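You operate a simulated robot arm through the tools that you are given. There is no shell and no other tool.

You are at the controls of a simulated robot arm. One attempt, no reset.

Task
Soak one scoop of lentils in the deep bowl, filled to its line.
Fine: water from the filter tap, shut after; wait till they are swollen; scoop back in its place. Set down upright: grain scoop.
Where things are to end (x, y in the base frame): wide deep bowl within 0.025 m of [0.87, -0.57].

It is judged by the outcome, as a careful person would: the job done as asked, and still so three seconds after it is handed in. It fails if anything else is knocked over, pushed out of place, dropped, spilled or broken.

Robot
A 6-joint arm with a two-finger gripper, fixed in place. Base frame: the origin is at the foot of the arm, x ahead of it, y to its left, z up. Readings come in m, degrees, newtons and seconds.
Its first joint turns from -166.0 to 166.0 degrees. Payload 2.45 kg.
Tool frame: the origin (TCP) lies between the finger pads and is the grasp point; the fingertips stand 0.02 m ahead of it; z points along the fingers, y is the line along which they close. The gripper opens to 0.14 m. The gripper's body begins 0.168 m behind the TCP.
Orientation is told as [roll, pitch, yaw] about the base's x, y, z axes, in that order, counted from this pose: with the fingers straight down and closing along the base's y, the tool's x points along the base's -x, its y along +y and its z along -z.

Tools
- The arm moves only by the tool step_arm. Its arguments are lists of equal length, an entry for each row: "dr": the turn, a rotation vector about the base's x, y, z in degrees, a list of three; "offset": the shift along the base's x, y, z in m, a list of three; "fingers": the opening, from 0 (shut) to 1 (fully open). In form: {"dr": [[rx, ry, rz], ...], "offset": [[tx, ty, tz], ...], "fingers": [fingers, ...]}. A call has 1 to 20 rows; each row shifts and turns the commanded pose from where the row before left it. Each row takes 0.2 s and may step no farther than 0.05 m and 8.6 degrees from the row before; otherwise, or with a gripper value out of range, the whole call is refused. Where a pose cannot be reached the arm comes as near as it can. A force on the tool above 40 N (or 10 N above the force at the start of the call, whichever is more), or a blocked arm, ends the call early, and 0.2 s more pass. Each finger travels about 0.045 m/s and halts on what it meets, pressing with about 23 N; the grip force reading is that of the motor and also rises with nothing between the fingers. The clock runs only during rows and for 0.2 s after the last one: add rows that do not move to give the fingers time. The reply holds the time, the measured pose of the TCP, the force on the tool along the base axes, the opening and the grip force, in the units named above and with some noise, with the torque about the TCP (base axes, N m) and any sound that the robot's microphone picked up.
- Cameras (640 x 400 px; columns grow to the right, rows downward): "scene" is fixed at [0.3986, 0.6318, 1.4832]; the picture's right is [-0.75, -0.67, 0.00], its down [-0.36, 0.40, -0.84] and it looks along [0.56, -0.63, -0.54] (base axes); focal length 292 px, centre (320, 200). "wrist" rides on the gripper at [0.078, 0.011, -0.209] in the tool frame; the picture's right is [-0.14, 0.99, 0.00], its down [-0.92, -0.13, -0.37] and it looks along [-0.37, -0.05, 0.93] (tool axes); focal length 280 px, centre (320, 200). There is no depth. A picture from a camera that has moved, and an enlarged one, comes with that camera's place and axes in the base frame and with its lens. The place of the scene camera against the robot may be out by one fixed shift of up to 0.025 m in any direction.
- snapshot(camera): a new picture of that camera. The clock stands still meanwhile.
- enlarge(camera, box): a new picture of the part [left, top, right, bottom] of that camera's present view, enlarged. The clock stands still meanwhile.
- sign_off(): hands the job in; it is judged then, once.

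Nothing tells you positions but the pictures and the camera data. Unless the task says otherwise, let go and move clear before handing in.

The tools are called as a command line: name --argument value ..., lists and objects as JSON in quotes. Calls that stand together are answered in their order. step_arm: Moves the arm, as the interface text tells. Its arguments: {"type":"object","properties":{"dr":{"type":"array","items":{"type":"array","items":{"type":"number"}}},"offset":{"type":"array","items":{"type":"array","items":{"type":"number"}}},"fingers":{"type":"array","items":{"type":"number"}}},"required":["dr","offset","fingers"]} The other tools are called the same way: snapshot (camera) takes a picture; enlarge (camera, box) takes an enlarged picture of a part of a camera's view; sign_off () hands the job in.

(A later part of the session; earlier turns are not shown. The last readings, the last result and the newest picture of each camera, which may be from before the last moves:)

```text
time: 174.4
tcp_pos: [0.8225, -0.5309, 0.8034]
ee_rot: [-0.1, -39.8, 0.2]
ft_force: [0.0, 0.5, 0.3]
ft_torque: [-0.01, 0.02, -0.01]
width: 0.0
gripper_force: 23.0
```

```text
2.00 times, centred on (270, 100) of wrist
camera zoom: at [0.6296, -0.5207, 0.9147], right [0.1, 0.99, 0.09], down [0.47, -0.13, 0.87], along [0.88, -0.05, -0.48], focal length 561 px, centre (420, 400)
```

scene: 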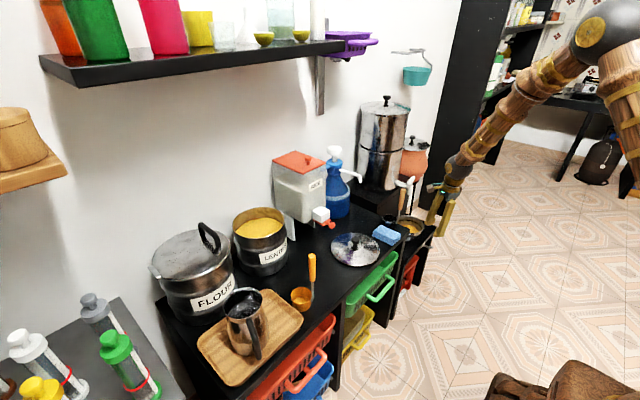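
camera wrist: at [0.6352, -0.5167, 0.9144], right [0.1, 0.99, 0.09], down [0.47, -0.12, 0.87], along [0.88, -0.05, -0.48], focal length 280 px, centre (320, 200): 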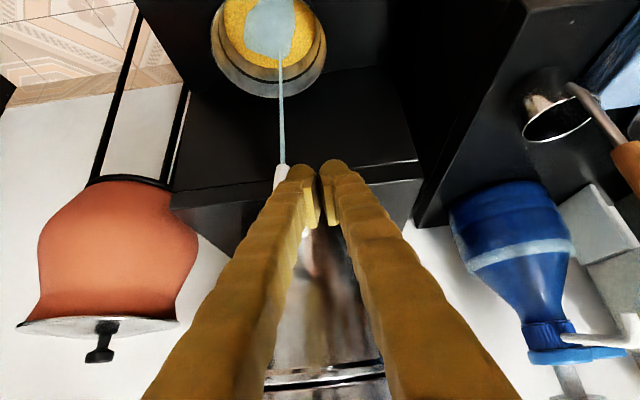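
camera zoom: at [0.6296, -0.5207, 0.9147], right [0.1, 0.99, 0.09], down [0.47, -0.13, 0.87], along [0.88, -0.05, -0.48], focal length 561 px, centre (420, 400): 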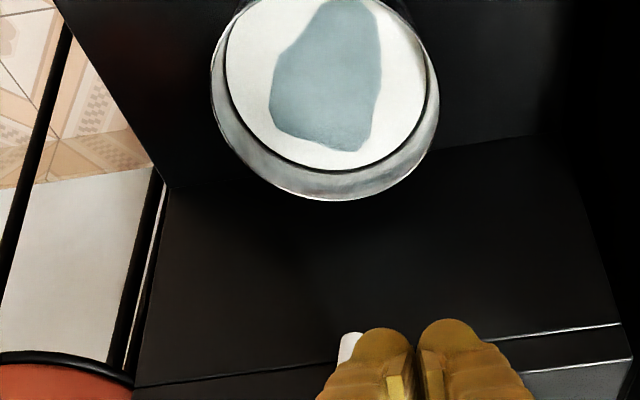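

Tap is shut and stays shut. Now checking the water level against the line in detail.

enlarge --camera "wrist" --box '[230, 40, 310, 100]'

enlarge --camera "scene" --box '[405, 208, 441, 240]'

enlarge --camera "scene" --box '[395, 165, 435, 205]'

```text
6.67 times, centred on (270, 70) of wrist
camera zoom: at [0.6296, -0.5207, 0.9147], right [0.1, 0.99, 0.09], down [0.47, -0.13, 0.87], along [0.88, -0.05, -0.48], focal length 1869 px, centre (653, 1067)
```

zoom: 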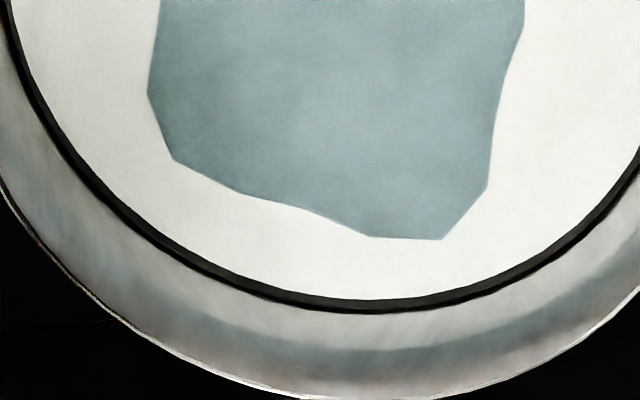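

```text
12.50 times, centred on (423, 224) of scene
camera zoom: at [0.3986, 0.6318, 1.4832], right [-0.75, -0.67, 0.0], down [-0.36, 0.4, -0.84], along [0.56, -0.63, -0.54], focal length 3650 px, centre (-968, -100)
```

zoom: 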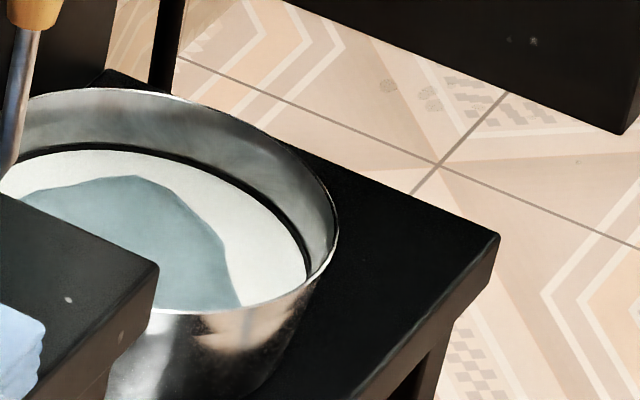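

```text
10.00 times, centred on (415, 185) of scene
camera zoom: at [0.3986, 0.6318, 1.4832], right [-0.75, -0.67, 0.0], down [-0.36, 0.4, -0.84], along [0.56, -0.63, -0.54], focal length 2920 px, centre (-630, 350)
```

zoom: 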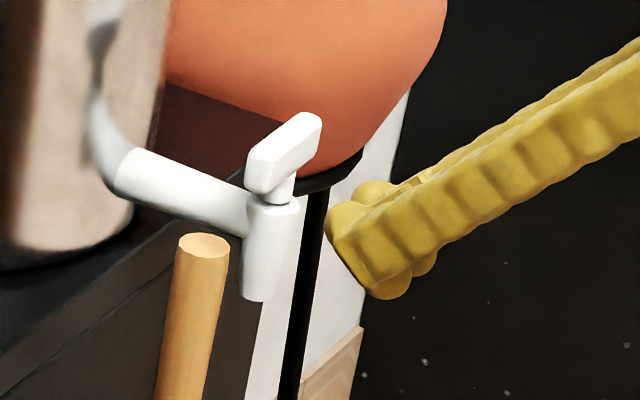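

Tap handle is back exactly in its shut position and the level sits in the middle of the line. Now a look from above at the lentils to judge the soaking.

step_arm --dr '[[0, 0, 0], [0, 8, 0], [0, 8, 0], [0, 8, 0], [0, 8, 0], [0, 8, 0], [0, 0, 0]]' --offset '[[-0.03, 0, 0.02], [-0.03, 0, 0.02], [-0.03, 0, 0.02], [-0.02, -0.01, 0.02], [-0.02, -0.02, 0.02], [-0.01, -0.02, 0.02], [0, 0, 0]]' --fingers '[0.2, 0.4, 0.6, 0.8, 1, 1, 1]'

snapshot --camera "wrist"

snapshot --camera "scene"

```text
time: 176.0
tcp_pos: [0.6822, -0.5805, 0.924]
ee_rot: [0.1, 0.2, 0.2]
ft_force: [0.6, 0.2, 0.0]
ft_torque: [-0.03, 0.02, -0.02]
width: 0.1363
gripper_force: 0.1
```

```text
taken
camera wrist: at [0.6067, -0.5712, 1.1332], right [0.13, 0.99, 0.0], down [0.92, -0.13, 0.36], along [0.36, -0.05, -0.93], focal length 280 px, centre (320, 200)
```

wrist: 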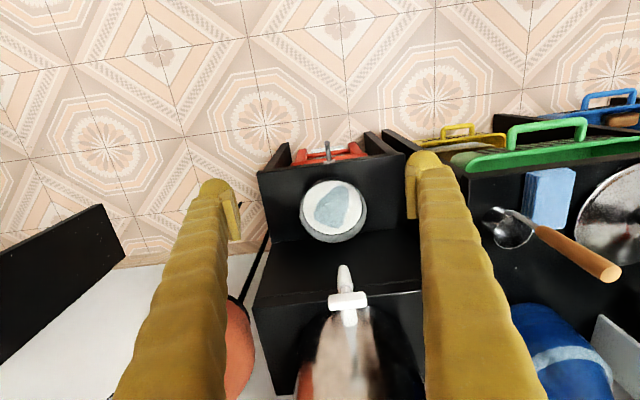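

```text
taken
```

scene: 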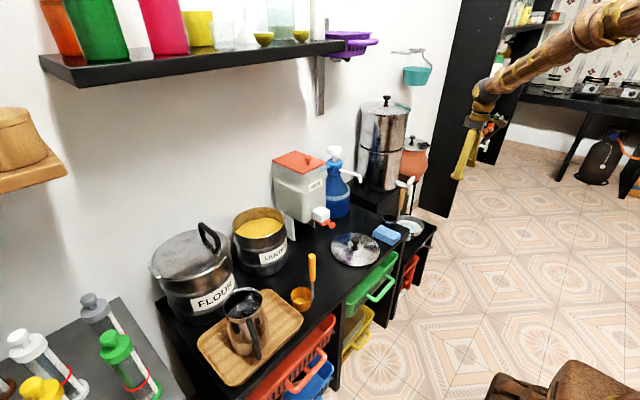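

enlarge --camera "wrist" --box '[280, 160, 390, 260]'

enlarge --camera "scene" --box '[390, 200, 450, 250]'

```text
4.00 times, centred on (335, 210) of wrist
camera zoom: at [0.6067, -0.5712, 1.1332], right [0.13, 0.99, 0.0], down [0.92, -0.13, 0.36], along [0.36, -0.05, -0.93], focal length 1122 px, centre (260, 160)
```

zoom: 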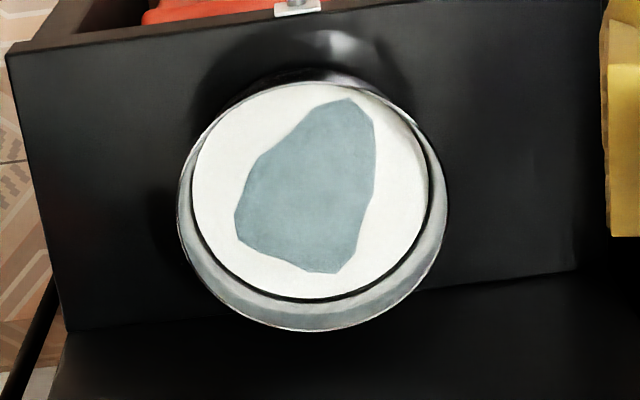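

```text
8.00 times, centred on (420, 225) of scene
camera zoom: at [0.3986, 0.6318, 1.4832], right [-0.75, -0.67, 0.0], down [-0.36, 0.4, -0.84], along [0.56, -0.63, -0.54], focal length 2336 px, centre (-480, 0)
```

zoom: 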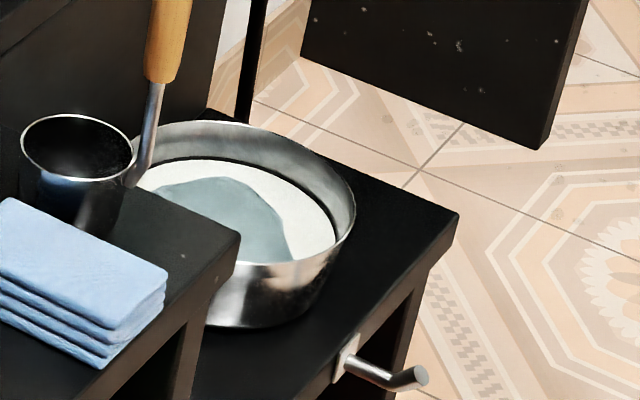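

Waiting for the lentils to soak; I'll check the bowl's appearance periodically.

step_arm --dr '[[0, 0, 0], [0, 0, 0], [0, 0, 0], [0, 0, 0], [0, 0, 0], [0, 0, 0], [0, 0, 0], [0, 0, 0], [0, 0, 0], [0, 0, 0], [0, 0, 0], [0, 0, 0], [0, 0, 0], [0, 0, 0], [0, 0, 0], [0, 0, 0], [0, 0, 0], [0, 0, 0], [0, 0, 0], [0, 0, 0]]' --offset '[[0, 0, 0], [0, 0, 0], [0, 0, 0], [0, 0, 0], [0, 0, 0], [0, 0, 0], [0, 0, 0], [0, 0, 0], [0, 0, 0], [0, 0, 0], [0, 0, 0], [0, 0, 0], [0, 0, 0], [0, 0, 0], [0, 0, 0], [0, 0, 0], [0, 0, 0], [0, 0, 0], [0, 0, 0], [0, 0, 0]]' --fingers '[1, 1, 1, 1, 1, 1, 1, 1, 1, 1, 1, 1, 1, 1, 1, 1, 1, 1, 1, 1]'

step_arm --dr '[[0, 0, 0], [0, 0, 0], [0, 0, 0], [0, 0, 0], [0, 0, 0], [0, 0, 0], [0, 0, 0], [0, 0, 0], [0, 0, 0], [0, 0, 0], [0, 0, 0], [0, 0, 0], [0, 0, 0], [0, 0, 0], [0, 0, 0], [0, 0, 0], [0, 0, 0], [0, 0, 0], [0, 0, 0], [0, 0, 0]]' --offset '[[0, 0, 0], [0, 0, 0], [0, 0, 0], [0, 0, 0], [0, 0, 0], [0, 0, 0], [0, 0, 0], [0, 0, 0], [0, 0, 0], [0, 0, 0], [0, 0, 0], [0, 0, 0], [0, 0, 0], [0, 0, 0], [0, 0, 0], [0, 0, 0], [0, 0, 0], [0, 0, 0], [0, 0, 0], [0, 0, 0]]' --fingers '[1, 1, 1, 1, 1, 1, 1, 1, 1, 1, 1, 1, 1, 1, 1, 1, 1, 1, 1, 1]'

enlarge --camera "wrist" --box '[280, 160, 390, 260]'

enlarge --camera "scene" --box '[390, 200, 450, 250]'

```text
time: 180.2
tcp_pos: [0.6849, -0.58, 0.9248]
ee_rot: [0.1, 0.2, 0.2]
ft_force: [0.9, -0.8, -0.2]
ft_torque: [-0.01, -0.01, 0.01]
width: 0.1398
gripper_force: 0.1
```

```text
time: 184.4
tcp_pos: [0.6834, -0.5806, 0.924]
ee_rot: [0.1, 0.2, 0.2]
ft_force: [0.1, 0.4, -0.5]
ft_torque: [0.01, -0.01, -0.01]
width: 0.1401
gripper_force: 0.2
```

```text
4.00 times, centred on (335, 210) of wrist
camera zoom: at [0.6066, -0.5712, 1.1329], right [0.13, 0.99, 0.0], down [0.92, -0.12, 0.36], along [0.36, -0.05, -0.93], focal length 1122 px, centre (260, 160)
```

zoom: 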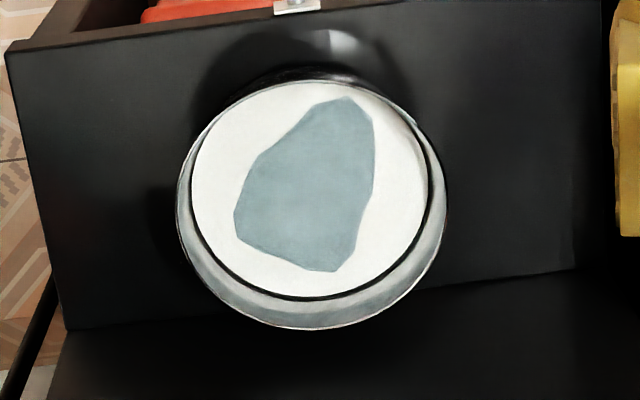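

```text
8.00 times, centred on (420, 225) of scene
camera zoom: at [0.3986, 0.6318, 1.4832], right [-0.75, -0.67, 0.0], down [-0.36, 0.4, -0.84], along [0.56, -0.63, -0.54], focal length 2336 px, centre (-480, 0)
```

zoom: 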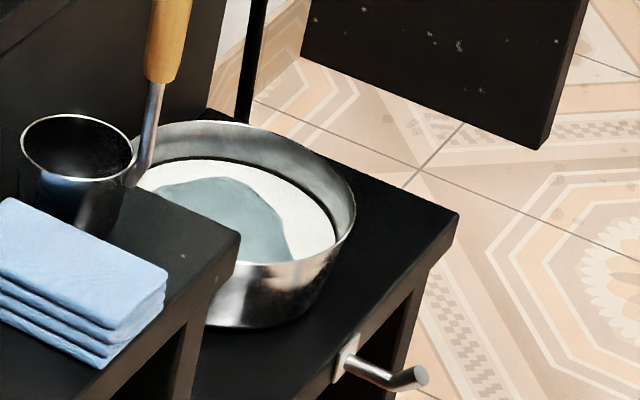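

step_arm --dr '[[0, 0, 0], [0, 0, 0], [0, 0, 0], [0, 0, 0], [0, 0, 0], [0, 0, 0], [0, 0, 0], [0, 0, 0], [0, 0, 0], [0, 0, 0], [0, 0, 0], [0, 0, 0], [0, 0, 0], [0, 0, 0], [0, 0, 0], [0, 0, 0], [0, 0, 0], [0, 0, 0], [0, 0, 0], [0, 0, 0]]' --offset '[[0, 0, 0], [0, 0, 0], [0, 0, 0], [0, 0, 0], [0, 0, 0], [0, 0, 0], [0, 0, 0], [0, 0, 0], [0, 0, 0], [0, 0, 0], [0, 0, 0], [0, 0, 0], [0, 0, 0], [0, 0, 0], [0, 0, 0], [0, 0, 0], [0, 0, 0], [0, 0, 0], [0, 0, 0], [0, 0, 0]]' --fingers '[1, 1, 1, 1, 1, 1, 1, 1, 1, 1, 1, 1, 1, 1, 1, 1, 1, 1, 1, 1]'

step_arm --dr '[[0, 0, 0], [0, 0, 0], [0, 0, 0], [0, 0, 0], [0, 0, 0], [0, 0, 0], [0, 0, 0], [0, 0, 0], [0, 0, 0], [0, 0, 0], [0, 0, 0], [0, 0, 0], [0, 0, 0], [0, 0, 0], [0, 0, 0], [0, 0, 0], [0, 0, 0], [0, 0, 0], [0, 0, 0], [0, 0, 0]]' --offset '[[0, 0, 0], [0, 0, 0], [0, 0, 0], [0, 0, 0], [0, 0, 0], [0, 0, 0], [0, 0, 0], [0, 0, 0], [0, 0, 0], [0, 0, 0], [0, 0, 0], [0, 0, 0], [0, 0, 0], [0, 0, 0], [0, 0, 0], [0, 0, 0], [0, 0, 0], [0, 0, 0], [0, 0, 0], [0, 0, 0]]' --fingers '[1, 1, 1, 1, 1, 1, 1, 1, 1, 1, 1, 1, 1, 1, 1, 1, 1, 1, 1, 1]'

step_arm --dr '[[0, 0, 0], [0, 0, 0], [0, 0, 0], [0, 0, 0], [0, 0, 0], [0, 0, 0], [0, 0, 0], [0, 0, 0], [0, 0, 0], [0, 0, 0], [0, 0, 0], [0, 0, 0], [0, 0, 0], [0, 0, 0], [0, 0, 0], [0, 0, 0], [0, 0, 0], [0, 0, 0], [0, 0, 0], [0, 0, 0]]' --offset '[[0, 0, 0], [0, 0, 0], [0, 0, 0], [0, 0, 0], [0, 0, 0], [0, 0, 0], [0, 0, 0], [0, 0, 0], [0, 0, 0], [0, 0, 0], [0, 0, 0], [0, 0, 0], [0, 0, 0], [0, 0, 0], [0, 0, 0], [0, 0, 0], [0, 0, 0], [0, 0, 0], [0, 0, 0], [0, 0, 0]]' --fingers '[1, 1, 1, 1, 1, 1, 1, 1, 1, 1, 1, 1, 1, 1, 1, 1, 1, 1, 1, 1]'

enlarge --camera "wrist" --box '[280, 160, 390, 260]'

enlarge --camera "scene" --box '[390, 200, 450, 250]'

```text
time: 188.6
tcp_pos: [0.6832, -0.5805, 0.9249]
ee_rot: [0.2, 0.2, 0.2]
ft_force: [0.6, 0.4, 0.1]
ft_torque: [0.02, 0.04, -0.03]
width: 0.14
gripper_force: 0.0
```

```text
time: 192.8
tcp_pos: [0.685, -0.5816, 0.9231]
ee_rot: [0.2, 0.2, 0.3]
ft_force: [0.1, 0.3, 0.2]
ft_torque: [-0.02, 0.0, -0.01]
width: 0.1401
gripper_force: 0.0
```

```text
time: 197.0
tcp_pos: [0.6838, -0.5805, 0.9239]
ee_rot: [0.1, 0.2, 0.2]
ft_force: [0.1, 0.4, -0.5]
ft_torque: [0.01, 0.01, -0.01]
width: 0.1398
gripper_force: 0.1
```

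```text
4.00 times, centred on (335, 210) of wrist
camera zoom: at [0.6066, -0.5712, 1.1329], right [0.13, 0.99, 0.0], down [0.92, -0.12, 0.36], along [0.36, -0.05, -0.93], focal length 1122 px, centre (260, 160)
```

zoom: 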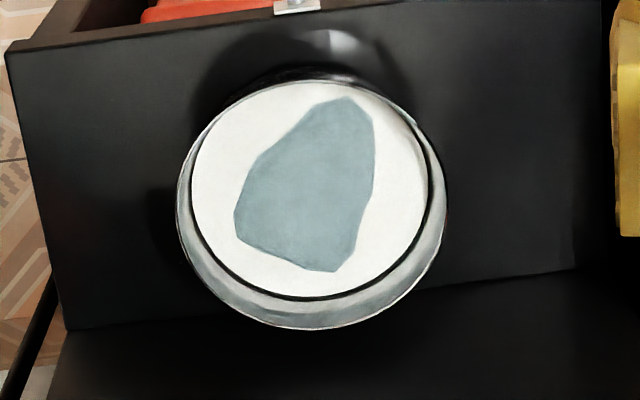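

```text
8.00 times, centred on (420, 225) of scene
camera zoom: at [0.3986, 0.6318, 1.4832], right [-0.75, -0.67, 0.0], down [-0.36, 0.4, -0.84], along [0.56, -0.63, -0.54], focal length 2336 px, centre (-480, 0)
```

zoom: 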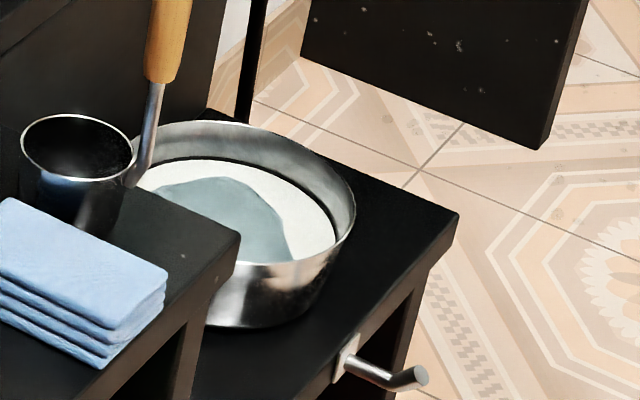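

step_arm --dr '[[0, 0, 0], [0, 0, 0], [0, 0, 0], [0, 0, 0], [0, 0, 0], [0, 0, 0], [0, 0, 0], [0, 0, 0], [0, 0, 0], [0, 0, 0], [0, 0, 0], [0, 0, 0], [0, 0, 0], [0, 0, 0], [0, 0, 0], [0, 0, 0], [0, 0, 0], [0, 0, 0], [0, 0, 0], [0, 0, 0]]' --offset '[[0, 0, 0], [0, 0, 0], [0, 0, 0], [0, 0, 0], [0, 0, 0], [0, 0, 0], [0, 0, 0], [0, 0, 0], [0, 0, 0], [0, 0, 0], [0, 0, 0], [0, 0, 0], [0, 0, 0], [0, 0, 0], [0, 0, 0], [0, 0, 0], [0, 0, 0], [0, 0, 0], [0, 0, 0], [0, 0, 0]]' --fingers '[1, 1, 1, 1, 1, 1, 1, 1, 1, 1, 1, 1, 1, 1, 1, 1, 1, 1, 1, 1]'

step_arm --dr '[[0, 0, 0], [0, 0, 0], [0, 0, 0], [0, 0, 0], [0, 0, 0], [0, 0, 0], [0, 0, 0], [0, 0, 0], [0, 0, 0], [0, 0, 0], [0, 0, 0], [0, 0, 0], [0, 0, 0], [0, 0, 0], [0, 0, 0], [0, 0, 0], [0, 0, 0], [0, 0, 0], [0, 0, 0], [0, 0, 0]]' --offset '[[0, 0, 0], [0, 0, 0], [0, 0, 0], [0, 0, 0], [0, 0, 0], [0, 0, 0], [0, 0, 0], [0, 0, 0], [0, 0, 0], [0, 0, 0], [0, 0, 0], [0, 0, 0], [0, 0, 0], [0, 0, 0], [0, 0, 0], [0, 0, 0], [0, 0, 0], [0, 0, 0], [0, 0, 0], [0, 0, 0]]' --fingers '[1, 1, 1, 1, 1, 1, 1, 1, 1, 1, 1, 1, 1, 1, 1, 1, 1, 1, 1, 1]'

step_arm --dr '[[0, 0, 0], [0, 0, 0], [0, 0, 0], [0, 0, 0], [0, 0, 0], [0, 0, 0], [0, 0, 0], [0, 0, 0], [0, 0, 0], [0, 0, 0], [0, 0, 0], [0, 0, 0], [0, 0, 0], [0, 0, 0], [0, 0, 0], [0, 0, 0], [0, 0, 0], [0, 0, 0], [0, 0, 0], [0, 0, 0]]' --offset '[[0, 0, 0], [0, 0, 0], [0, 0, 0], [0, 0, 0], [0, 0, 0], [0, 0, 0], [0, 0, 0], [0, 0, 0], [0, 0, 0], [0, 0, 0], [0, 0, 0], [0, 0, 0], [0, 0, 0], [0, 0, 0], [0, 0, 0], [0, 0, 0], [0, 0, 0], [0, 0, 0], [0, 0, 0], [0, 0, 0]]' --fingers '[1, 1, 1, 1, 1, 1, 1, 1, 1, 1, 1, 1, 1, 1, 1, 1, 1, 1, 1, 1]'

step_arm --dr '[[0, 0, 0], [0, 0, 0], [0, 0, 0], [0, 0, 0], [0, 0, 0], [0, 0, 0], [0, 0, 0], [0, 0, 0], [0, 0, 0], [0, 0, 0], [0, 0, 0], [0, 0, 0], [0, 0, 0], [0, 0, 0], [0, 0, 0], [0, 0, 0], [0, 0, 0], [0, 0, 0], [0, 0, 0], [0, 0, 0]]' --offset '[[0, 0, 0], [0, 0, 0], [0, 0, 0], [0, 0, 0], [0, 0, 0], [0, 0, 0], [0, 0, 0], [0, 0, 0], [0, 0, 0], [0, 0, 0], [0, 0, 0], [0, 0, 0], [0, 0, 0], [0, 0, 0], [0, 0, 0], [0, 0, 0], [0, 0, 0], [0, 0, 0], [0, 0, 0], [0, 0, 0]]' --fingers '[1, 1, 1, 1, 1, 1, 1, 1, 1, 1, 1, 1, 1, 1, 1, 1, 1, 1, 1, 1]'

step_arm --dr '[[0, 0, 0], [0, 0, 0], [0, 0, 0], [0, 0, 0], [0, 0, 0], [0, 0, 0], [0, 0, 0], [0, 0, 0], [0, 0, 0], [0, 0, 0], [0, 0, 0], [0, 0, 0], [0, 0, 0], [0, 0, 0], [0, 0, 0], [0, 0, 0], [0, 0, 0], [0, 0, 0], [0, 0, 0], [0, 0, 0]]' --offset '[[0, 0, 0], [0, 0, 0], [0, 0, 0], [0, 0, 0], [0, 0, 0], [0, 0, 0], [0, 0, 0], [0, 0, 0], [0, 0, 0], [0, 0, 0], [0, 0, 0], [0, 0, 0], [0, 0, 0], [0, 0, 0], [0, 0, 0], [0, 0, 0], [0, 0, 0], [0, 0, 0], [0, 0, 0], [0, 0, 0]]' --fingers '[1, 1, 1, 1, 1, 1, 1, 1, 1, 1, 1, 1, 1, 1, 1, 1, 1, 1, 1, 1]'

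enlarge --camera "wrist" --box '[280, 160, 390, 260]'

enlarge --camera "scene" --box '[390, 200, 450, 250]'

```text
time: 201.2
tcp_pos: [0.6837, -0.5804, 0.9238]
ee_rot: [0.1, 0.2, 0.1]
ft_force: [-0.3, -0.3, -0.2]
ft_torque: [-0.01, 0.0, -0.04]
width: 0.14
gripper_force: 0.1
```

```text
time: 205.4
tcp_pos: [0.6844, -0.5809, 0.9248]
ee_rot: [0.1, 0.2, 0.2]
ft_force: [-0.2, 0.6, 0.3]
ft_torque: [-0.02, -0.01, -0.01]
width: 0.14
gripper_force: 0.0
```

```text
time: 209.6
tcp_pos: [0.6843, -0.5815, 0.9241]
ee_rot: [0.1, 0.2, 0.3]
ft_force: [-0.3, 0.3, 0.7]
ft_torque: [0.0, 0.0, 0.02]
width: 0.1401
gripper_force: 0.1
```

```text
time: 213.8
tcp_pos: [0.6834, -0.5813, 0.9244]
ee_rot: [0.1, 0.2, 0.2]
ft_force: [-0.8, 0.5, -0.3]
ft_torque: [0.0, 0.0, 0.02]
width: 0.1401
gripper_force: 0.0
```

```text
time: 218.0
tcp_pos: [0.6835, -0.5813, 0.9241]
ee_rot: [0.2, 0.2, 0.2]
ft_force: [-0.2, -0.1, -0.4]
ft_torque: [-0.02, 0.03, 0.01]
width: 0.1403
gripper_force: 0.0
```

```text
4.00 times, centred on (335, 210) of wrist
camera zoom: at [0.6066, -0.5712, 1.1329], right [0.13, 0.99, 0.0], down [0.92, -0.12, 0.36], along [0.36, -0.05, -0.93], focal length 1122 px, centre (260, 160)
```

zoom: 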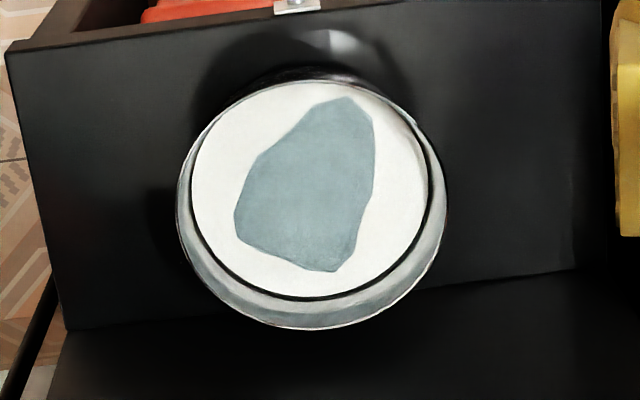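

```text
8.00 times, centred on (420, 225) of scene
camera zoom: at [0.3986, 0.6318, 1.4832], right [-0.75, -0.67, 0.0], down [-0.36, 0.4, -0.84], along [0.56, -0.63, -0.54], focal length 2336 px, centre (-480, 0)
```

zoom: 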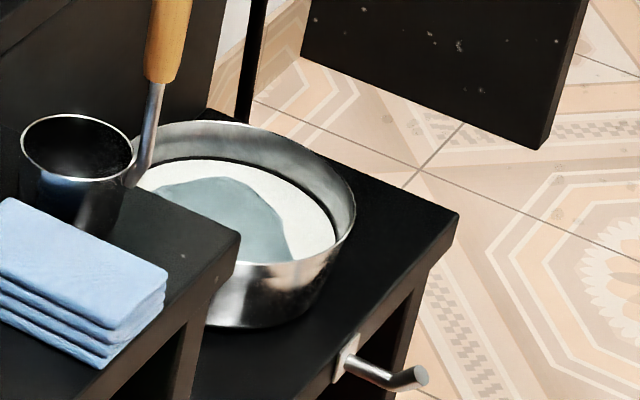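

step_arm --dr '[[0, 0, 0], [0, 0, 0], [0, 0, 0], [0, 0, 0], [0, 0, 0], [0, 0, 0], [0, 0, 0], [0, 0, 0], [0, 0, 0], [0, 0, 0], [0, 0, 0], [0, 0, 0], [0, 0, 0], [0, 0, 0], [0, 0, 0], [0, 0, 0], [0, 0, 0], [0, 0, 0], [0, 0, 0], [0, 0, 0]]' --offset '[[0, 0, 0], [0, 0, 0], [0, 0, 0], [0, 0, 0], [0, 0, 0], [0, 0, 0], [0, 0, 0], [0, 0, 0], [0, 0, 0], [0, 0, 0], [0, 0, 0], [0, 0, 0], [0, 0, 0], [0, 0, 0], [0, 0, 0], [0, 0, 0], [0, 0, 0], [0, 0, 0], [0, 0, 0], [0, 0, 0]]' --fingers '[1, 1, 1, 1, 1, 1, 1, 1, 1, 1, 1, 1, 1, 1, 1, 1, 1, 1, 1, 1]'

step_arm --dr '[[0, 0, 0], [0, 0, 0], [0, 0, 0], [0, 0, 0], [0, 0, 0], [0, 0, 0], [0, 0, 0], [0, 0, 0], [0, 0, 0], [0, 0, 0], [0, 0, 0], [0, 0, 0], [0, 0, 0], [0, 0, 0], [0, 0, 0], [0, 0, 0], [0, 0, 0], [0, 0, 0], [0, 0, 0], [0, 0, 0]]' --offset '[[0, 0, 0], [0, 0, 0], [0, 0, 0], [0, 0, 0], [0, 0, 0], [0, 0, 0], [0, 0, 0], [0, 0, 0], [0, 0, 0], [0, 0, 0], [0, 0, 0], [0, 0, 0], [0, 0, 0], [0, 0, 0], [0, 0, 0], [0, 0, 0], [0, 0, 0], [0, 0, 0], [0, 0, 0], [0, 0, 0]]' --fingers '[1, 1, 1, 1, 1, 1, 1, 1, 1, 1, 1, 1, 1, 1, 1, 1, 1, 1, 1, 1]'

step_arm --dr '[[0, 0, 0], [0, 0, 0], [0, 0, 0], [0, 0, 0], [0, 0, 0], [0, 0, 0], [0, 0, 0], [0, 0, 0], [0, 0, 0], [0, 0, 0], [0, 0, 0], [0, 0, 0], [0, 0, 0], [0, 0, 0], [0, 0, 0], [0, 0, 0], [0, 0, 0], [0, 0, 0], [0, 0, 0], [0, 0, 0]]' --offset '[[0, 0, 0], [0, 0, 0], [0, 0, 0], [0, 0, 0], [0, 0, 0], [0, 0, 0], [0, 0, 0], [0, 0, 0], [0, 0, 0], [0, 0, 0], [0, 0, 0], [0, 0, 0], [0, 0, 0], [0, 0, 0], [0, 0, 0], [0, 0, 0], [0, 0, 0], [0, 0, 0], [0, 0, 0], [0, 0, 0]]' --fingers '[1, 1, 1, 1, 1, 1, 1, 1, 1, 1, 1, 1, 1, 1, 1, 1, 1, 1, 1, 1]'

step_arm --dr '[[0, 0, 0], [0, 0, 0], [0, 0, 0], [0, 0, 0], [0, 0, 0], [0, 0, 0], [0, 0, 0], [0, 0, 0], [0, 0, 0], [0, 0, 0], [0, 0, 0], [0, 0, 0], [0, 0, 0], [0, 0, 0], [0, 0, 0], [0, 0, 0], [0, 0, 0], [0, 0, 0], [0, 0, 0], [0, 0, 0]]' --offset '[[0, 0, 0], [0, 0, 0], [0, 0, 0], [0, 0, 0], [0, 0, 0], [0, 0, 0], [0, 0, 0], [0, 0, 0], [0, 0, 0], [0, 0, 0], [0, 0, 0], [0, 0, 0], [0, 0, 0], [0, 0, 0], [0, 0, 0], [0, 0, 0], [0, 0, 0], [0, 0, 0], [0, 0, 0], [0, 0, 0]]' --fingers '[1, 1, 1, 1, 1, 1, 1, 1, 1, 1, 1, 1, 1, 1, 1, 1, 1, 1, 1, 1]'

step_arm --dr '[[0, 0, 0], [0, 0, 0], [0, 0, 0], [0, 0, 0], [0, 0, 0], [0, 0, 0], [0, 0, 0], [0, 0, 0], [0, 0, 0], [0, 0, 0], [0, 0, 0], [0, 0, 0], [0, 0, 0], [0, 0, 0], [0, 0, 0], [0, 0, 0], [0, 0, 0], [0, 0, 0], [0, 0, 0], [0, 0, 0]]' --offset '[[0, 0, 0], [0, 0, 0], [0, 0, 0], [0, 0, 0], [0, 0, 0], [0, 0, 0], [0, 0, 0], [0, 0, 0], [0, 0, 0], [0, 0, 0], [0, 0, 0], [0, 0, 0], [0, 0, 0], [0, 0, 0], [0, 0, 0], [0, 0, 0], [0, 0, 0], [0, 0, 0], [0, 0, 0], [0, 0, 0]]' --fingers '[1, 1, 1, 1, 1, 1, 1, 1, 1, 1, 1, 1, 1, 1, 1, 1, 1, 1, 1, 1]'

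enlarge --camera "wrist" --box '[280, 160, 390, 260]'

enlarge --camera "scene" --box '[390, 200, 450, 250]'

```text
time: 222.2
tcp_pos: [0.6825, -0.5812, 0.924]
ee_rot: [0.1, 0.2, 0.2]
ft_force: [0.1, 0.1, -0.8]
ft_torque: [0.01, -0.02, 0.02]
width: 0.14
gripper_force: 0.1
```

```text
time: 226.4
tcp_pos: [0.6826, -0.5811, 0.9241]
ee_rot: [0.2, 0.2, 0.1]
ft_force: [-0.8, -0.2, -0.5]
ft_torque: [-0.01, -0.04, 0.0]
width: 0.1401
gripper_force: 0.0
```

```text
time: 230.6
tcp_pos: [0.6849, -0.5818, 0.9245]
ee_rot: [0.1, 0.3, 0.2]
ft_force: [0.6, 0.7, 0.2]
ft_torque: [0.01, -0.03, 0.02]
width: 0.1401
gripper_force: 0.1
```

```text
time: 234.8
tcp_pos: [0.6833, -0.582, 0.9237]
ee_rot: [0.0, 0.2, 0.2]
ft_force: [0.6, -0.3, -1.2]
ft_torque: [-0.01, -0.02, 0.01]
width: 0.1396
gripper_force: 0.0
```

```text
time: 239.0
tcp_pos: [0.6836, -0.5815, 0.9249]
ee_rot: [0.1, 0.2, 0.3]
ft_force: [-0.3, -0.1, -0.5]
ft_torque: [0.02, 0.0, 0.02]
width: 0.1399
gripper_force: 0.1
```

```text
4.00 times, centred on (335, 210) of wrist
camera zoom: at [0.6066, -0.5712, 1.1329], right [0.13, 0.99, 0.0], down [0.92, -0.12, 0.36], along [0.36, -0.05, -0.93], focal length 1122 px, centre (260, 160)
```

zoom: 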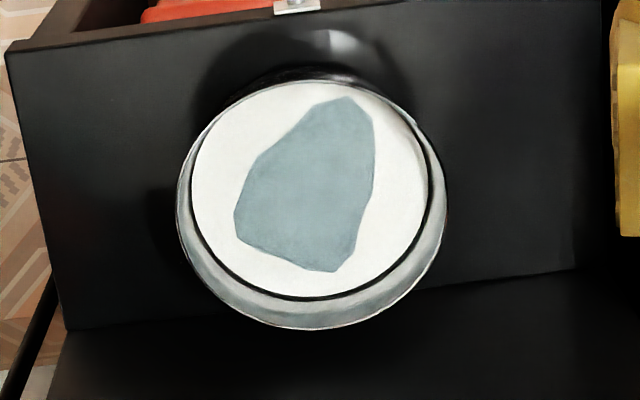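

```text
8.00 times, centred on (420, 225) of scene
camera zoom: at [0.3986, 0.6318, 1.4832], right [-0.75, -0.67, 0.0], down [-0.36, 0.4, -0.84], along [0.56, -0.63, -0.54], focal length 2336 px, centre (-480, 0)
```

zoom: 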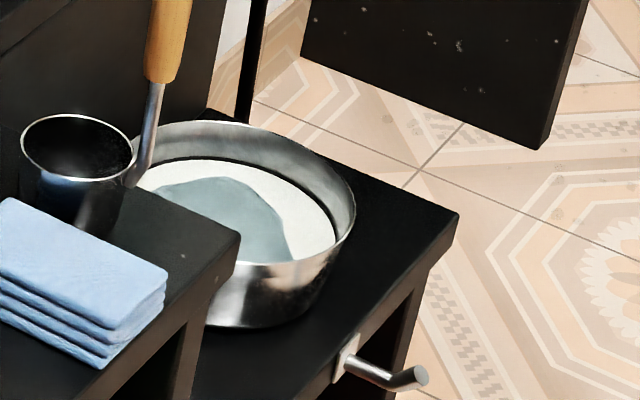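

No visible change yet. While waiting longer, I'll also check the counter for spills or displaced things.

step_arm --dr '[[0, 0, 0], [0, 0, 0], [0, 0, 0], [0, 0, 0], [0, 0, 0], [0, 0, 0], [0, 0, 0], [0, 0, 0], [0, 0, 0], [0, 0, 0], [0, 0, 0], [0, 0, 0], [0, 0, 0], [0, 0, 0], [0, 0, 0], [0, 0, 0], [0, 0, 0], [0, 0, 0], [0, 0, 0], [0, 0, 0]]' --offset '[[0, 0, 0], [0, 0, 0], [0, 0, 0], [0, 0, 0], [0, 0, 0], [0, 0, 0], [0, 0, 0], [0, 0, 0], [0, 0, 0], [0, 0, 0], [0, 0, 0], [0, 0, 0], [0, 0, 0], [0, 0, 0], [0, 0, 0], [0, 0, 0], [0, 0, 0], [0, 0, 0], [0, 0, 0], [0, 0, 0]]' --fingers '[1, 1, 1, 1, 1, 1, 1, 1, 1, 1, 1, 1, 1, 1, 1, 1, 1, 1, 1, 1]'

step_arm --dr '[[0, 0, 0], [0, 0, 0], [0, 0, 0], [0, 0, 0], [0, 0, 0], [0, 0, 0], [0, 0, 0], [0, 0, 0], [0, 0, 0], [0, 0, 0], [0, 0, 0], [0, 0, 0], [0, 0, 0], [0, 0, 0], [0, 0, 0], [0, 0, 0], [0, 0, 0], [0, 0, 0], [0, 0, 0], [0, 0, 0]]' --offset '[[0, 0, 0], [0, 0, 0], [0, 0, 0], [0, 0, 0], [0, 0, 0], [0, 0, 0], [0, 0, 0], [0, 0, 0], [0, 0, 0], [0, 0, 0], [0, 0, 0], [0, 0, 0], [0, 0, 0], [0, 0, 0], [0, 0, 0], [0, 0, 0], [0, 0, 0], [0, 0, 0], [0, 0, 0], [0, 0, 0]]' --fingers '[1, 1, 1, 1, 1, 1, 1, 1, 1, 1, 1, 1, 1, 1, 1, 1, 1, 1, 1, 1]'

step_arm --dr '[[0, 0, 0], [0, 0, 0], [0, 0, 0], [0, 0, 0], [0, 0, 0], [0, 0, 0], [0, 0, 0], [0, 0, 0], [0, 0, 0], [0, 0, 0], [0, 0, 0], [0, 0, 0], [0, 0, 0], [0, 0, 0], [0, 0, 0], [0, 0, 0], [0, 0, 0], [0, 0, 0], [0, 0, 0], [0, 0, 0]]' --offset '[[0, 0, 0], [0, 0, 0], [0, 0, 0], [0, 0, 0], [0, 0, 0], [0, 0, 0], [0, 0, 0], [0, 0, 0], [0, 0, 0], [0, 0, 0], [0, 0, 0], [0, 0, 0], [0, 0, 0], [0, 0, 0], [0, 0, 0], [0, 0, 0], [0, 0, 0], [0, 0, 0], [0, 0, 0], [0, 0, 0]]' --fingers '[1, 1, 1, 1, 1, 1, 1, 1, 1, 1, 1, 1, 1, 1, 1, 1, 1, 1, 1, 1]'

step_arm --dr '[[0, 0, 0], [0, 0, 0], [0, 0, 0], [0, 0, 0], [0, 0, 0], [0, 0, 0], [0, 0, 0], [0, 0, 0], [0, 0, 0], [0, 0, 0], [0, 0, 0], [0, 0, 0], [0, 0, 0], [0, 0, 0], [0, 0, 0], [0, 0, 0], [0, 0, 0], [0, 0, 0], [0, 0, 0], [0, 0, 0]]' --offset '[[0, 0, 0], [0, 0, 0], [0, 0, 0], [0, 0, 0], [0, 0, 0], [0, 0, 0], [0, 0, 0], [0, 0, 0], [0, 0, 0], [0, 0, 0], [0, 0, 0], [0, 0, 0], [0, 0, 0], [0, 0, 0], [0, 0, 0], [0, 0, 0], [0, 0, 0], [0, 0, 0], [0, 0, 0], [0, 0, 0]]' --fingers '[1, 1, 1, 1, 1, 1, 1, 1, 1, 1, 1, 1, 1, 1, 1, 1, 1, 1, 1, 1]'

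step_arm --dr '[[0, 0, 0], [0, 0, 0], [0, 0, 0], [0, 0, 0], [0, 0, 0], [0, 0, 0], [0, 0, 0], [0, 0, 0], [0, 0, 0], [0, 0, 0], [0, 0, 0], [0, 0, 0], [0, 0, 0], [0, 0, 0], [0, 0, 0], [0, 0, 0], [0, 0, 0], [0, 0, 0], [0, 0, 0], [0, 0, 0]]' --offset '[[0, 0, 0], [0, 0, 0], [0, 0, 0], [0, 0, 0], [0, 0, 0], [0, 0, 0], [0, 0, 0], [0, 0, 0], [0, 0, 0], [0, 0, 0], [0, 0, 0], [0, 0, 0], [0, 0, 0], [0, 0, 0], [0, 0, 0], [0, 0, 0], [0, 0, 0], [0, 0, 0], [0, 0, 0], [0, 0, 0]]' --fingers '[1, 1, 1, 1, 1, 1, 1, 1, 1, 1, 1, 1, 1, 1, 1, 1, 1, 1, 1, 1]'

enlarge --camera "wrist" --box '[280, 160, 390, 260]'

enlarge --camera "scene" --box '[240, 210, 360, 320]'

enlarge --camera "scene" --box '[40, 0, 360, 120]'

```text
time: 243.2
tcp_pos: [0.6831, -0.5812, 0.9237]
ee_rot: [0.1, 0.2, 0.2]
ft_force: [0.1, 0.1, 0.6]
ft_torque: [0.0, -0.01, -0.01]
width: 0.14
gripper_force: 0.0
```

```text
time: 247.4
tcp_pos: [0.683, -0.5818, 0.9241]
ee_rot: [0.1, 0.1, 0.2]
ft_force: [-0.2, -0.3, 0.4]
ft_torque: [-0.02, 0.03, -0.03]
width: 0.1401
gripper_force: 0.0
```

```text
time: 251.6
tcp_pos: [0.6831, -0.5812, 0.9246]
ee_rot: [0.1, 0.2, 0.1]
ft_force: [-0.2, 0.2, 0.5]
ft_torque: [-0.01, -0.02, 0.0]
width: 0.1399
gripper_force: 0.0
```

```text
time: 255.8
tcp_pos: [0.6838, -0.581, 0.9227]
ee_rot: [0.1, 0.1, 0.2]
ft_force: [-0.1, 0.5, -0.3]
ft_torque: [0.03, 0.0, 0.01]
width: 0.1401
gripper_force: 0.1
```

```text
time: 260.0
tcp_pos: [0.683, -0.5819, 0.9238]
ee_rot: [0.1, 0.2, 0.2]
ft_force: [1.0, 0.1, -0.2]
ft_torque: [0.01, -0.01, -0.02]
width: 0.14
gripper_force: 0.0
```

```text
4.00 times, centred on (335, 210) of wrist
camera zoom: at [0.6066, -0.5712, 1.1329], right [0.13, 0.99, 0.0], down [0.92, -0.12, 0.36], along [0.36, -0.05, -0.93], focal length 1122 px, centre (260, 160)
```

zoom: 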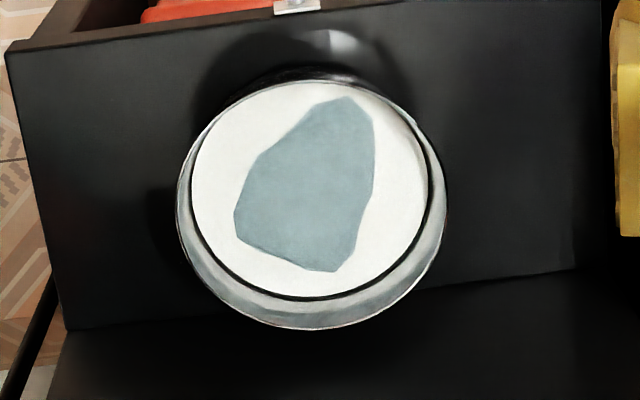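

```text
3.64 times, centred on (300, 265) of scene
camera zoom: at [0.3986, 0.6318, 1.4832], right [-0.75, -0.67, 0.0], down [-0.36, 0.4, -0.84], along [0.56, -0.63, -0.54], focal length 1062 px, centre (393, -36)
```

zoom: 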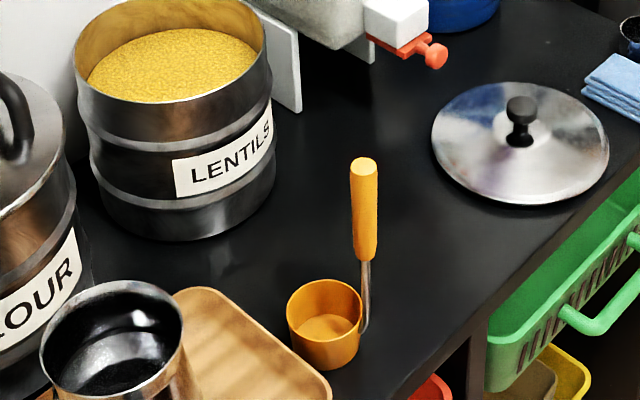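

```text
2.00 times, centred on (200, 60) of scene
camera zoom: at [0.3986, 0.6318, 1.4832], right [-0.75, -0.67, 0.0], down [-0.36, 0.4, -0.84], along [0.56, -0.63, -0.54], focal length 584 px, centre (560, 480)
```

zoom: 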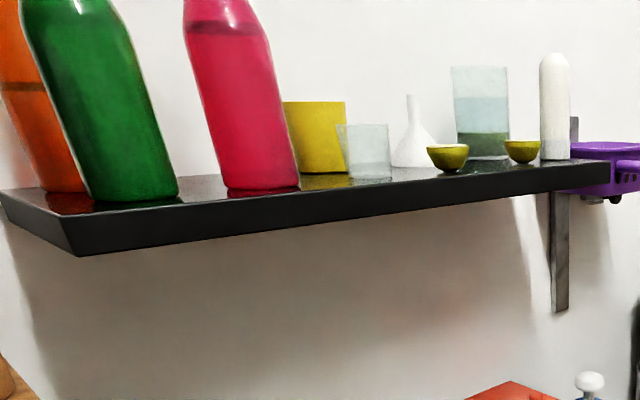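

Counter and shelf are clean and the scoop stands upright in place. Continuing to wait for the soak.

step_arm --dr '[[0, 0, 0], [0, 0, 0], [0, 0, 0], [0, 0, 0], [0, 0, 0], [0, 0, 0], [0, 0, 0], [0, 0, 0], [0, 0, 0], [0, 0, 0], [0, 0, 0], [0, 0, 0], [0, 0, 0], [0, 0, 0], [0, 0, 0], [0, 0, 0], [0, 0, 0], [0, 0, 0], [0, 0, 0], [0, 0, 0]]' --offset '[[0, 0, 0], [0, 0, 0], [0, 0, 0], [0, 0, 0], [0, 0, 0], [0, 0, 0], [0, 0, 0], [0, 0, 0], [0, 0, 0], [0, 0, 0], [0, 0, 0], [0, 0, 0], [0, 0, 0], [0, 0, 0], [0, 0, 0], [0, 0, 0], [0, 0, 0], [0, 0, 0], [0, 0, 0], [0, 0, 0]]' --fingers '[1, 1, 1, 1, 1, 1, 1, 1, 1, 1, 1, 1, 1, 1, 1, 1, 1, 1, 1, 1]'

step_arm --dr '[[0, 0, 0], [0, 0, 0], [0, 0, 0], [0, 0, 0], [0, 0, 0], [0, 0, 0], [0, 0, 0], [0, 0, 0], [0, 0, 0], [0, 0, 0], [0, 0, 0], [0, 0, 0], [0, 0, 0], [0, 0, 0], [0, 0, 0], [0, 0, 0], [0, 0, 0], [0, 0, 0], [0, 0, 0], [0, 0, 0]]' --offset '[[0, 0, 0], [0, 0, 0], [0, 0, 0], [0, 0, 0], [0, 0, 0], [0, 0, 0], [0, 0, 0], [0, 0, 0], [0, 0, 0], [0, 0, 0], [0, 0, 0], [0, 0, 0], [0, 0, 0], [0, 0, 0], [0, 0, 0], [0, 0, 0], [0, 0, 0], [0, 0, 0], [0, 0, 0], [0, 0, 0]]' --fingers '[1, 1, 1, 1, 1, 1, 1, 1, 1, 1, 1, 1, 1, 1, 1, 1, 1, 1, 1, 1]'

step_arm --dr '[[0, 0, 0], [0, 0, 0], [0, 0, 0], [0, 0, 0], [0, 0, 0], [0, 0, 0], [0, 0, 0], [0, 0, 0], [0, 0, 0], [0, 0, 0], [0, 0, 0], [0, 0, 0], [0, 0, 0], [0, 0, 0], [0, 0, 0], [0, 0, 0], [0, 0, 0], [0, 0, 0], [0, 0, 0], [0, 0, 0]]' --offset '[[0, 0, 0], [0, 0, 0], [0, 0, 0], [0, 0, 0], [0, 0, 0], [0, 0, 0], [0, 0, 0], [0, 0, 0], [0, 0, 0], [0, 0, 0], [0, 0, 0], [0, 0, 0], [0, 0, 0], [0, 0, 0], [0, 0, 0], [0, 0, 0], [0, 0, 0], [0, 0, 0], [0, 0, 0], [0, 0, 0]]' --fingers '[1, 1, 1, 1, 1, 1, 1, 1, 1, 1, 1, 1, 1, 1, 1, 1, 1, 1, 1, 1]'

step_arm --dr '[[0, 0, 0], [0, 0, 0], [0, 0, 0], [0, 0, 0], [0, 0, 0], [0, 0, 0], [0, 0, 0], [0, 0, 0], [0, 0, 0], [0, 0, 0], [0, 0, 0], [0, 0, 0], [0, 0, 0], [0, 0, 0], [0, 0, 0], [0, 0, 0], [0, 0, 0], [0, 0, 0], [0, 0, 0], [0, 0, 0]]' --offset '[[0, 0, 0], [0, 0, 0], [0, 0, 0], [0, 0, 0], [0, 0, 0], [0, 0, 0], [0, 0, 0], [0, 0, 0], [0, 0, 0], [0, 0, 0], [0, 0, 0], [0, 0, 0], [0, 0, 0], [0, 0, 0], [0, 0, 0], [0, 0, 0], [0, 0, 0], [0, 0, 0], [0, 0, 0], [0, 0, 0]]' --fingers '[1, 1, 1, 1, 1, 1, 1, 1, 1, 1, 1, 1, 1, 1, 1, 1, 1, 1, 1, 1]'

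step_arm --dr '[[0, 0, 0], [0, 0, 0], [0, 0, 0], [0, 0, 0], [0, 0, 0], [0, 0, 0], [0, 0, 0], [0, 0, 0], [0, 0, 0], [0, 0, 0], [0, 0, 0], [0, 0, 0], [0, 0, 0], [0, 0, 0], [0, 0, 0], [0, 0, 0], [0, 0, 0], [0, 0, 0], [0, 0, 0], [0, 0, 0]]' --offset '[[0, 0, 0], [0, 0, 0], [0, 0, 0], [0, 0, 0], [0, 0, 0], [0, 0, 0], [0, 0, 0], [0, 0, 0], [0, 0, 0], [0, 0, 0], [0, 0, 0], [0, 0, 0], [0, 0, 0], [0, 0, 0], [0, 0, 0], [0, 0, 0], [0, 0, 0], [0, 0, 0], [0, 0, 0], [0, 0, 0]]' --fingers '[1, 1, 1, 1, 1, 1, 1, 1, 1, 1, 1, 1, 1, 1, 1, 1, 1, 1, 1, 1]'

step_arm --dr '[[0, 0, 0], [0, 0, 0], [0, 0, 0], [0, 0, 0], [0, 0, 0], [0, 0, 0], [0, 0, 0], [0, 0, 0], [0, 0, 0], [0, 0, 0], [0, 0, 0], [0, 0, 0], [0, 0, 0], [0, 0, 0], [0, 0, 0], [0, 0, 0], [0, 0, 0], [0, 0, 0], [0, 0, 0], [0, 0, 0]]' --offset '[[0, 0, 0], [0, 0, 0], [0, 0, 0], [0, 0, 0], [0, 0, 0], [0, 0, 0], [0, 0, 0], [0, 0, 0], [0, 0, 0], [0, 0, 0], [0, 0, 0], [0, 0, 0], [0, 0, 0], [0, 0, 0], [0, 0, 0], [0, 0, 0], [0, 0, 0], [0, 0, 0], [0, 0, 0], [0, 0, 0]]' --fingers '[1, 1, 1, 1, 1, 1, 1, 1, 1, 1, 1, 1, 1, 1, 1, 1, 1, 1, 1, 1]'

enlarge --camera "wrist" --box '[280, 160, 390, 260]'

enlarge --camera "scene" --box '[390, 200, 450, 250]'

```text
time: 264.2
tcp_pos: [0.6841, -0.5814, 0.9249]
ee_rot: [0.2, 0.2, 0.2]
ft_force: [0.3, -0.8, -1.0]
ft_torque: [-0.03, 0.02, 0.01]
width: 0.1402
gripper_force: 0.2
```

```text
time: 268.4
tcp_pos: [0.6837, -0.5812, 0.9243]
ee_rot: [0.1, 0.2, 0.3]
ft_force: [-0.1, 1.3, -0.2]
ft_torque: [-0.01, -0.03, -0.01]
width: 0.1402
gripper_force: 0.0
```

```text
time: 272.6
tcp_pos: [0.6836, -0.5805, 0.9252]
ee_rot: [0.1, 0.2, 0.2]
ft_force: [0.4, 0.0, 0.9]
ft_torque: [0.0, 0.04, -0.01]
width: 0.14
gripper_force: 0.1
```

```text
time: 276.8
tcp_pos: [0.6827, -0.5822, 0.924]
ee_rot: [0.2, 0.2, 0.2]
ft_force: [-0.1, -0.5, -0.5]
ft_torque: [0.02, -0.01, 0.0]
width: 0.1399
gripper_force: 0.0
```

```text
time: 281.0
tcp_pos: [0.683, -0.5813, 0.9236]
ee_rot: [0.1, 0.2, 0.2]
ft_force: [0.4, 0.5, -0.7]
ft_torque: [0.0, 0.05, -0.02]
width: 0.1403
gripper_force: 0.1
```

```text
time: 285.2
tcp_pos: [0.6829, -0.5811, 0.9232]
ee_rot: [0.1, 0.1, 0.2]
ft_force: [-0.3, 0.4, 0.0]
ft_torque: [0.01, 0.0, 0.0]
width: 0.1401
gripper_force: 0.0
```

```text
4.00 times, centred on (335, 210) of wrist
camera zoom: at [0.6066, -0.5712, 1.1329], right [0.13, 0.99, 0.0], down [0.92, -0.13, 0.36], along [0.36, -0.05, -0.93], focal length 1122 px, centre (260, 160)
```

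zoom: 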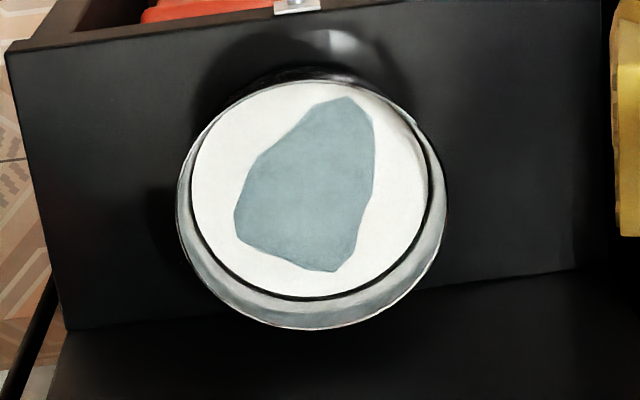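

```text
8.00 times, centred on (420, 225) of scene
camera zoom: at [0.3986, 0.6318, 1.4832], right [-0.75, -0.67, 0.0], down [-0.36, 0.4, -0.84], along [0.56, -0.63, -0.54], focal length 2336 px, centre (-480, 0)
```

zoom: 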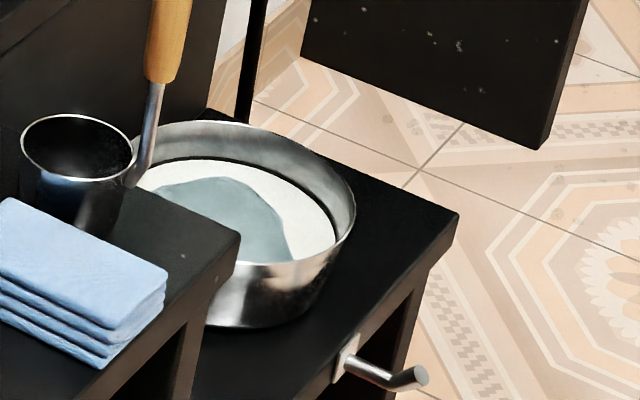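

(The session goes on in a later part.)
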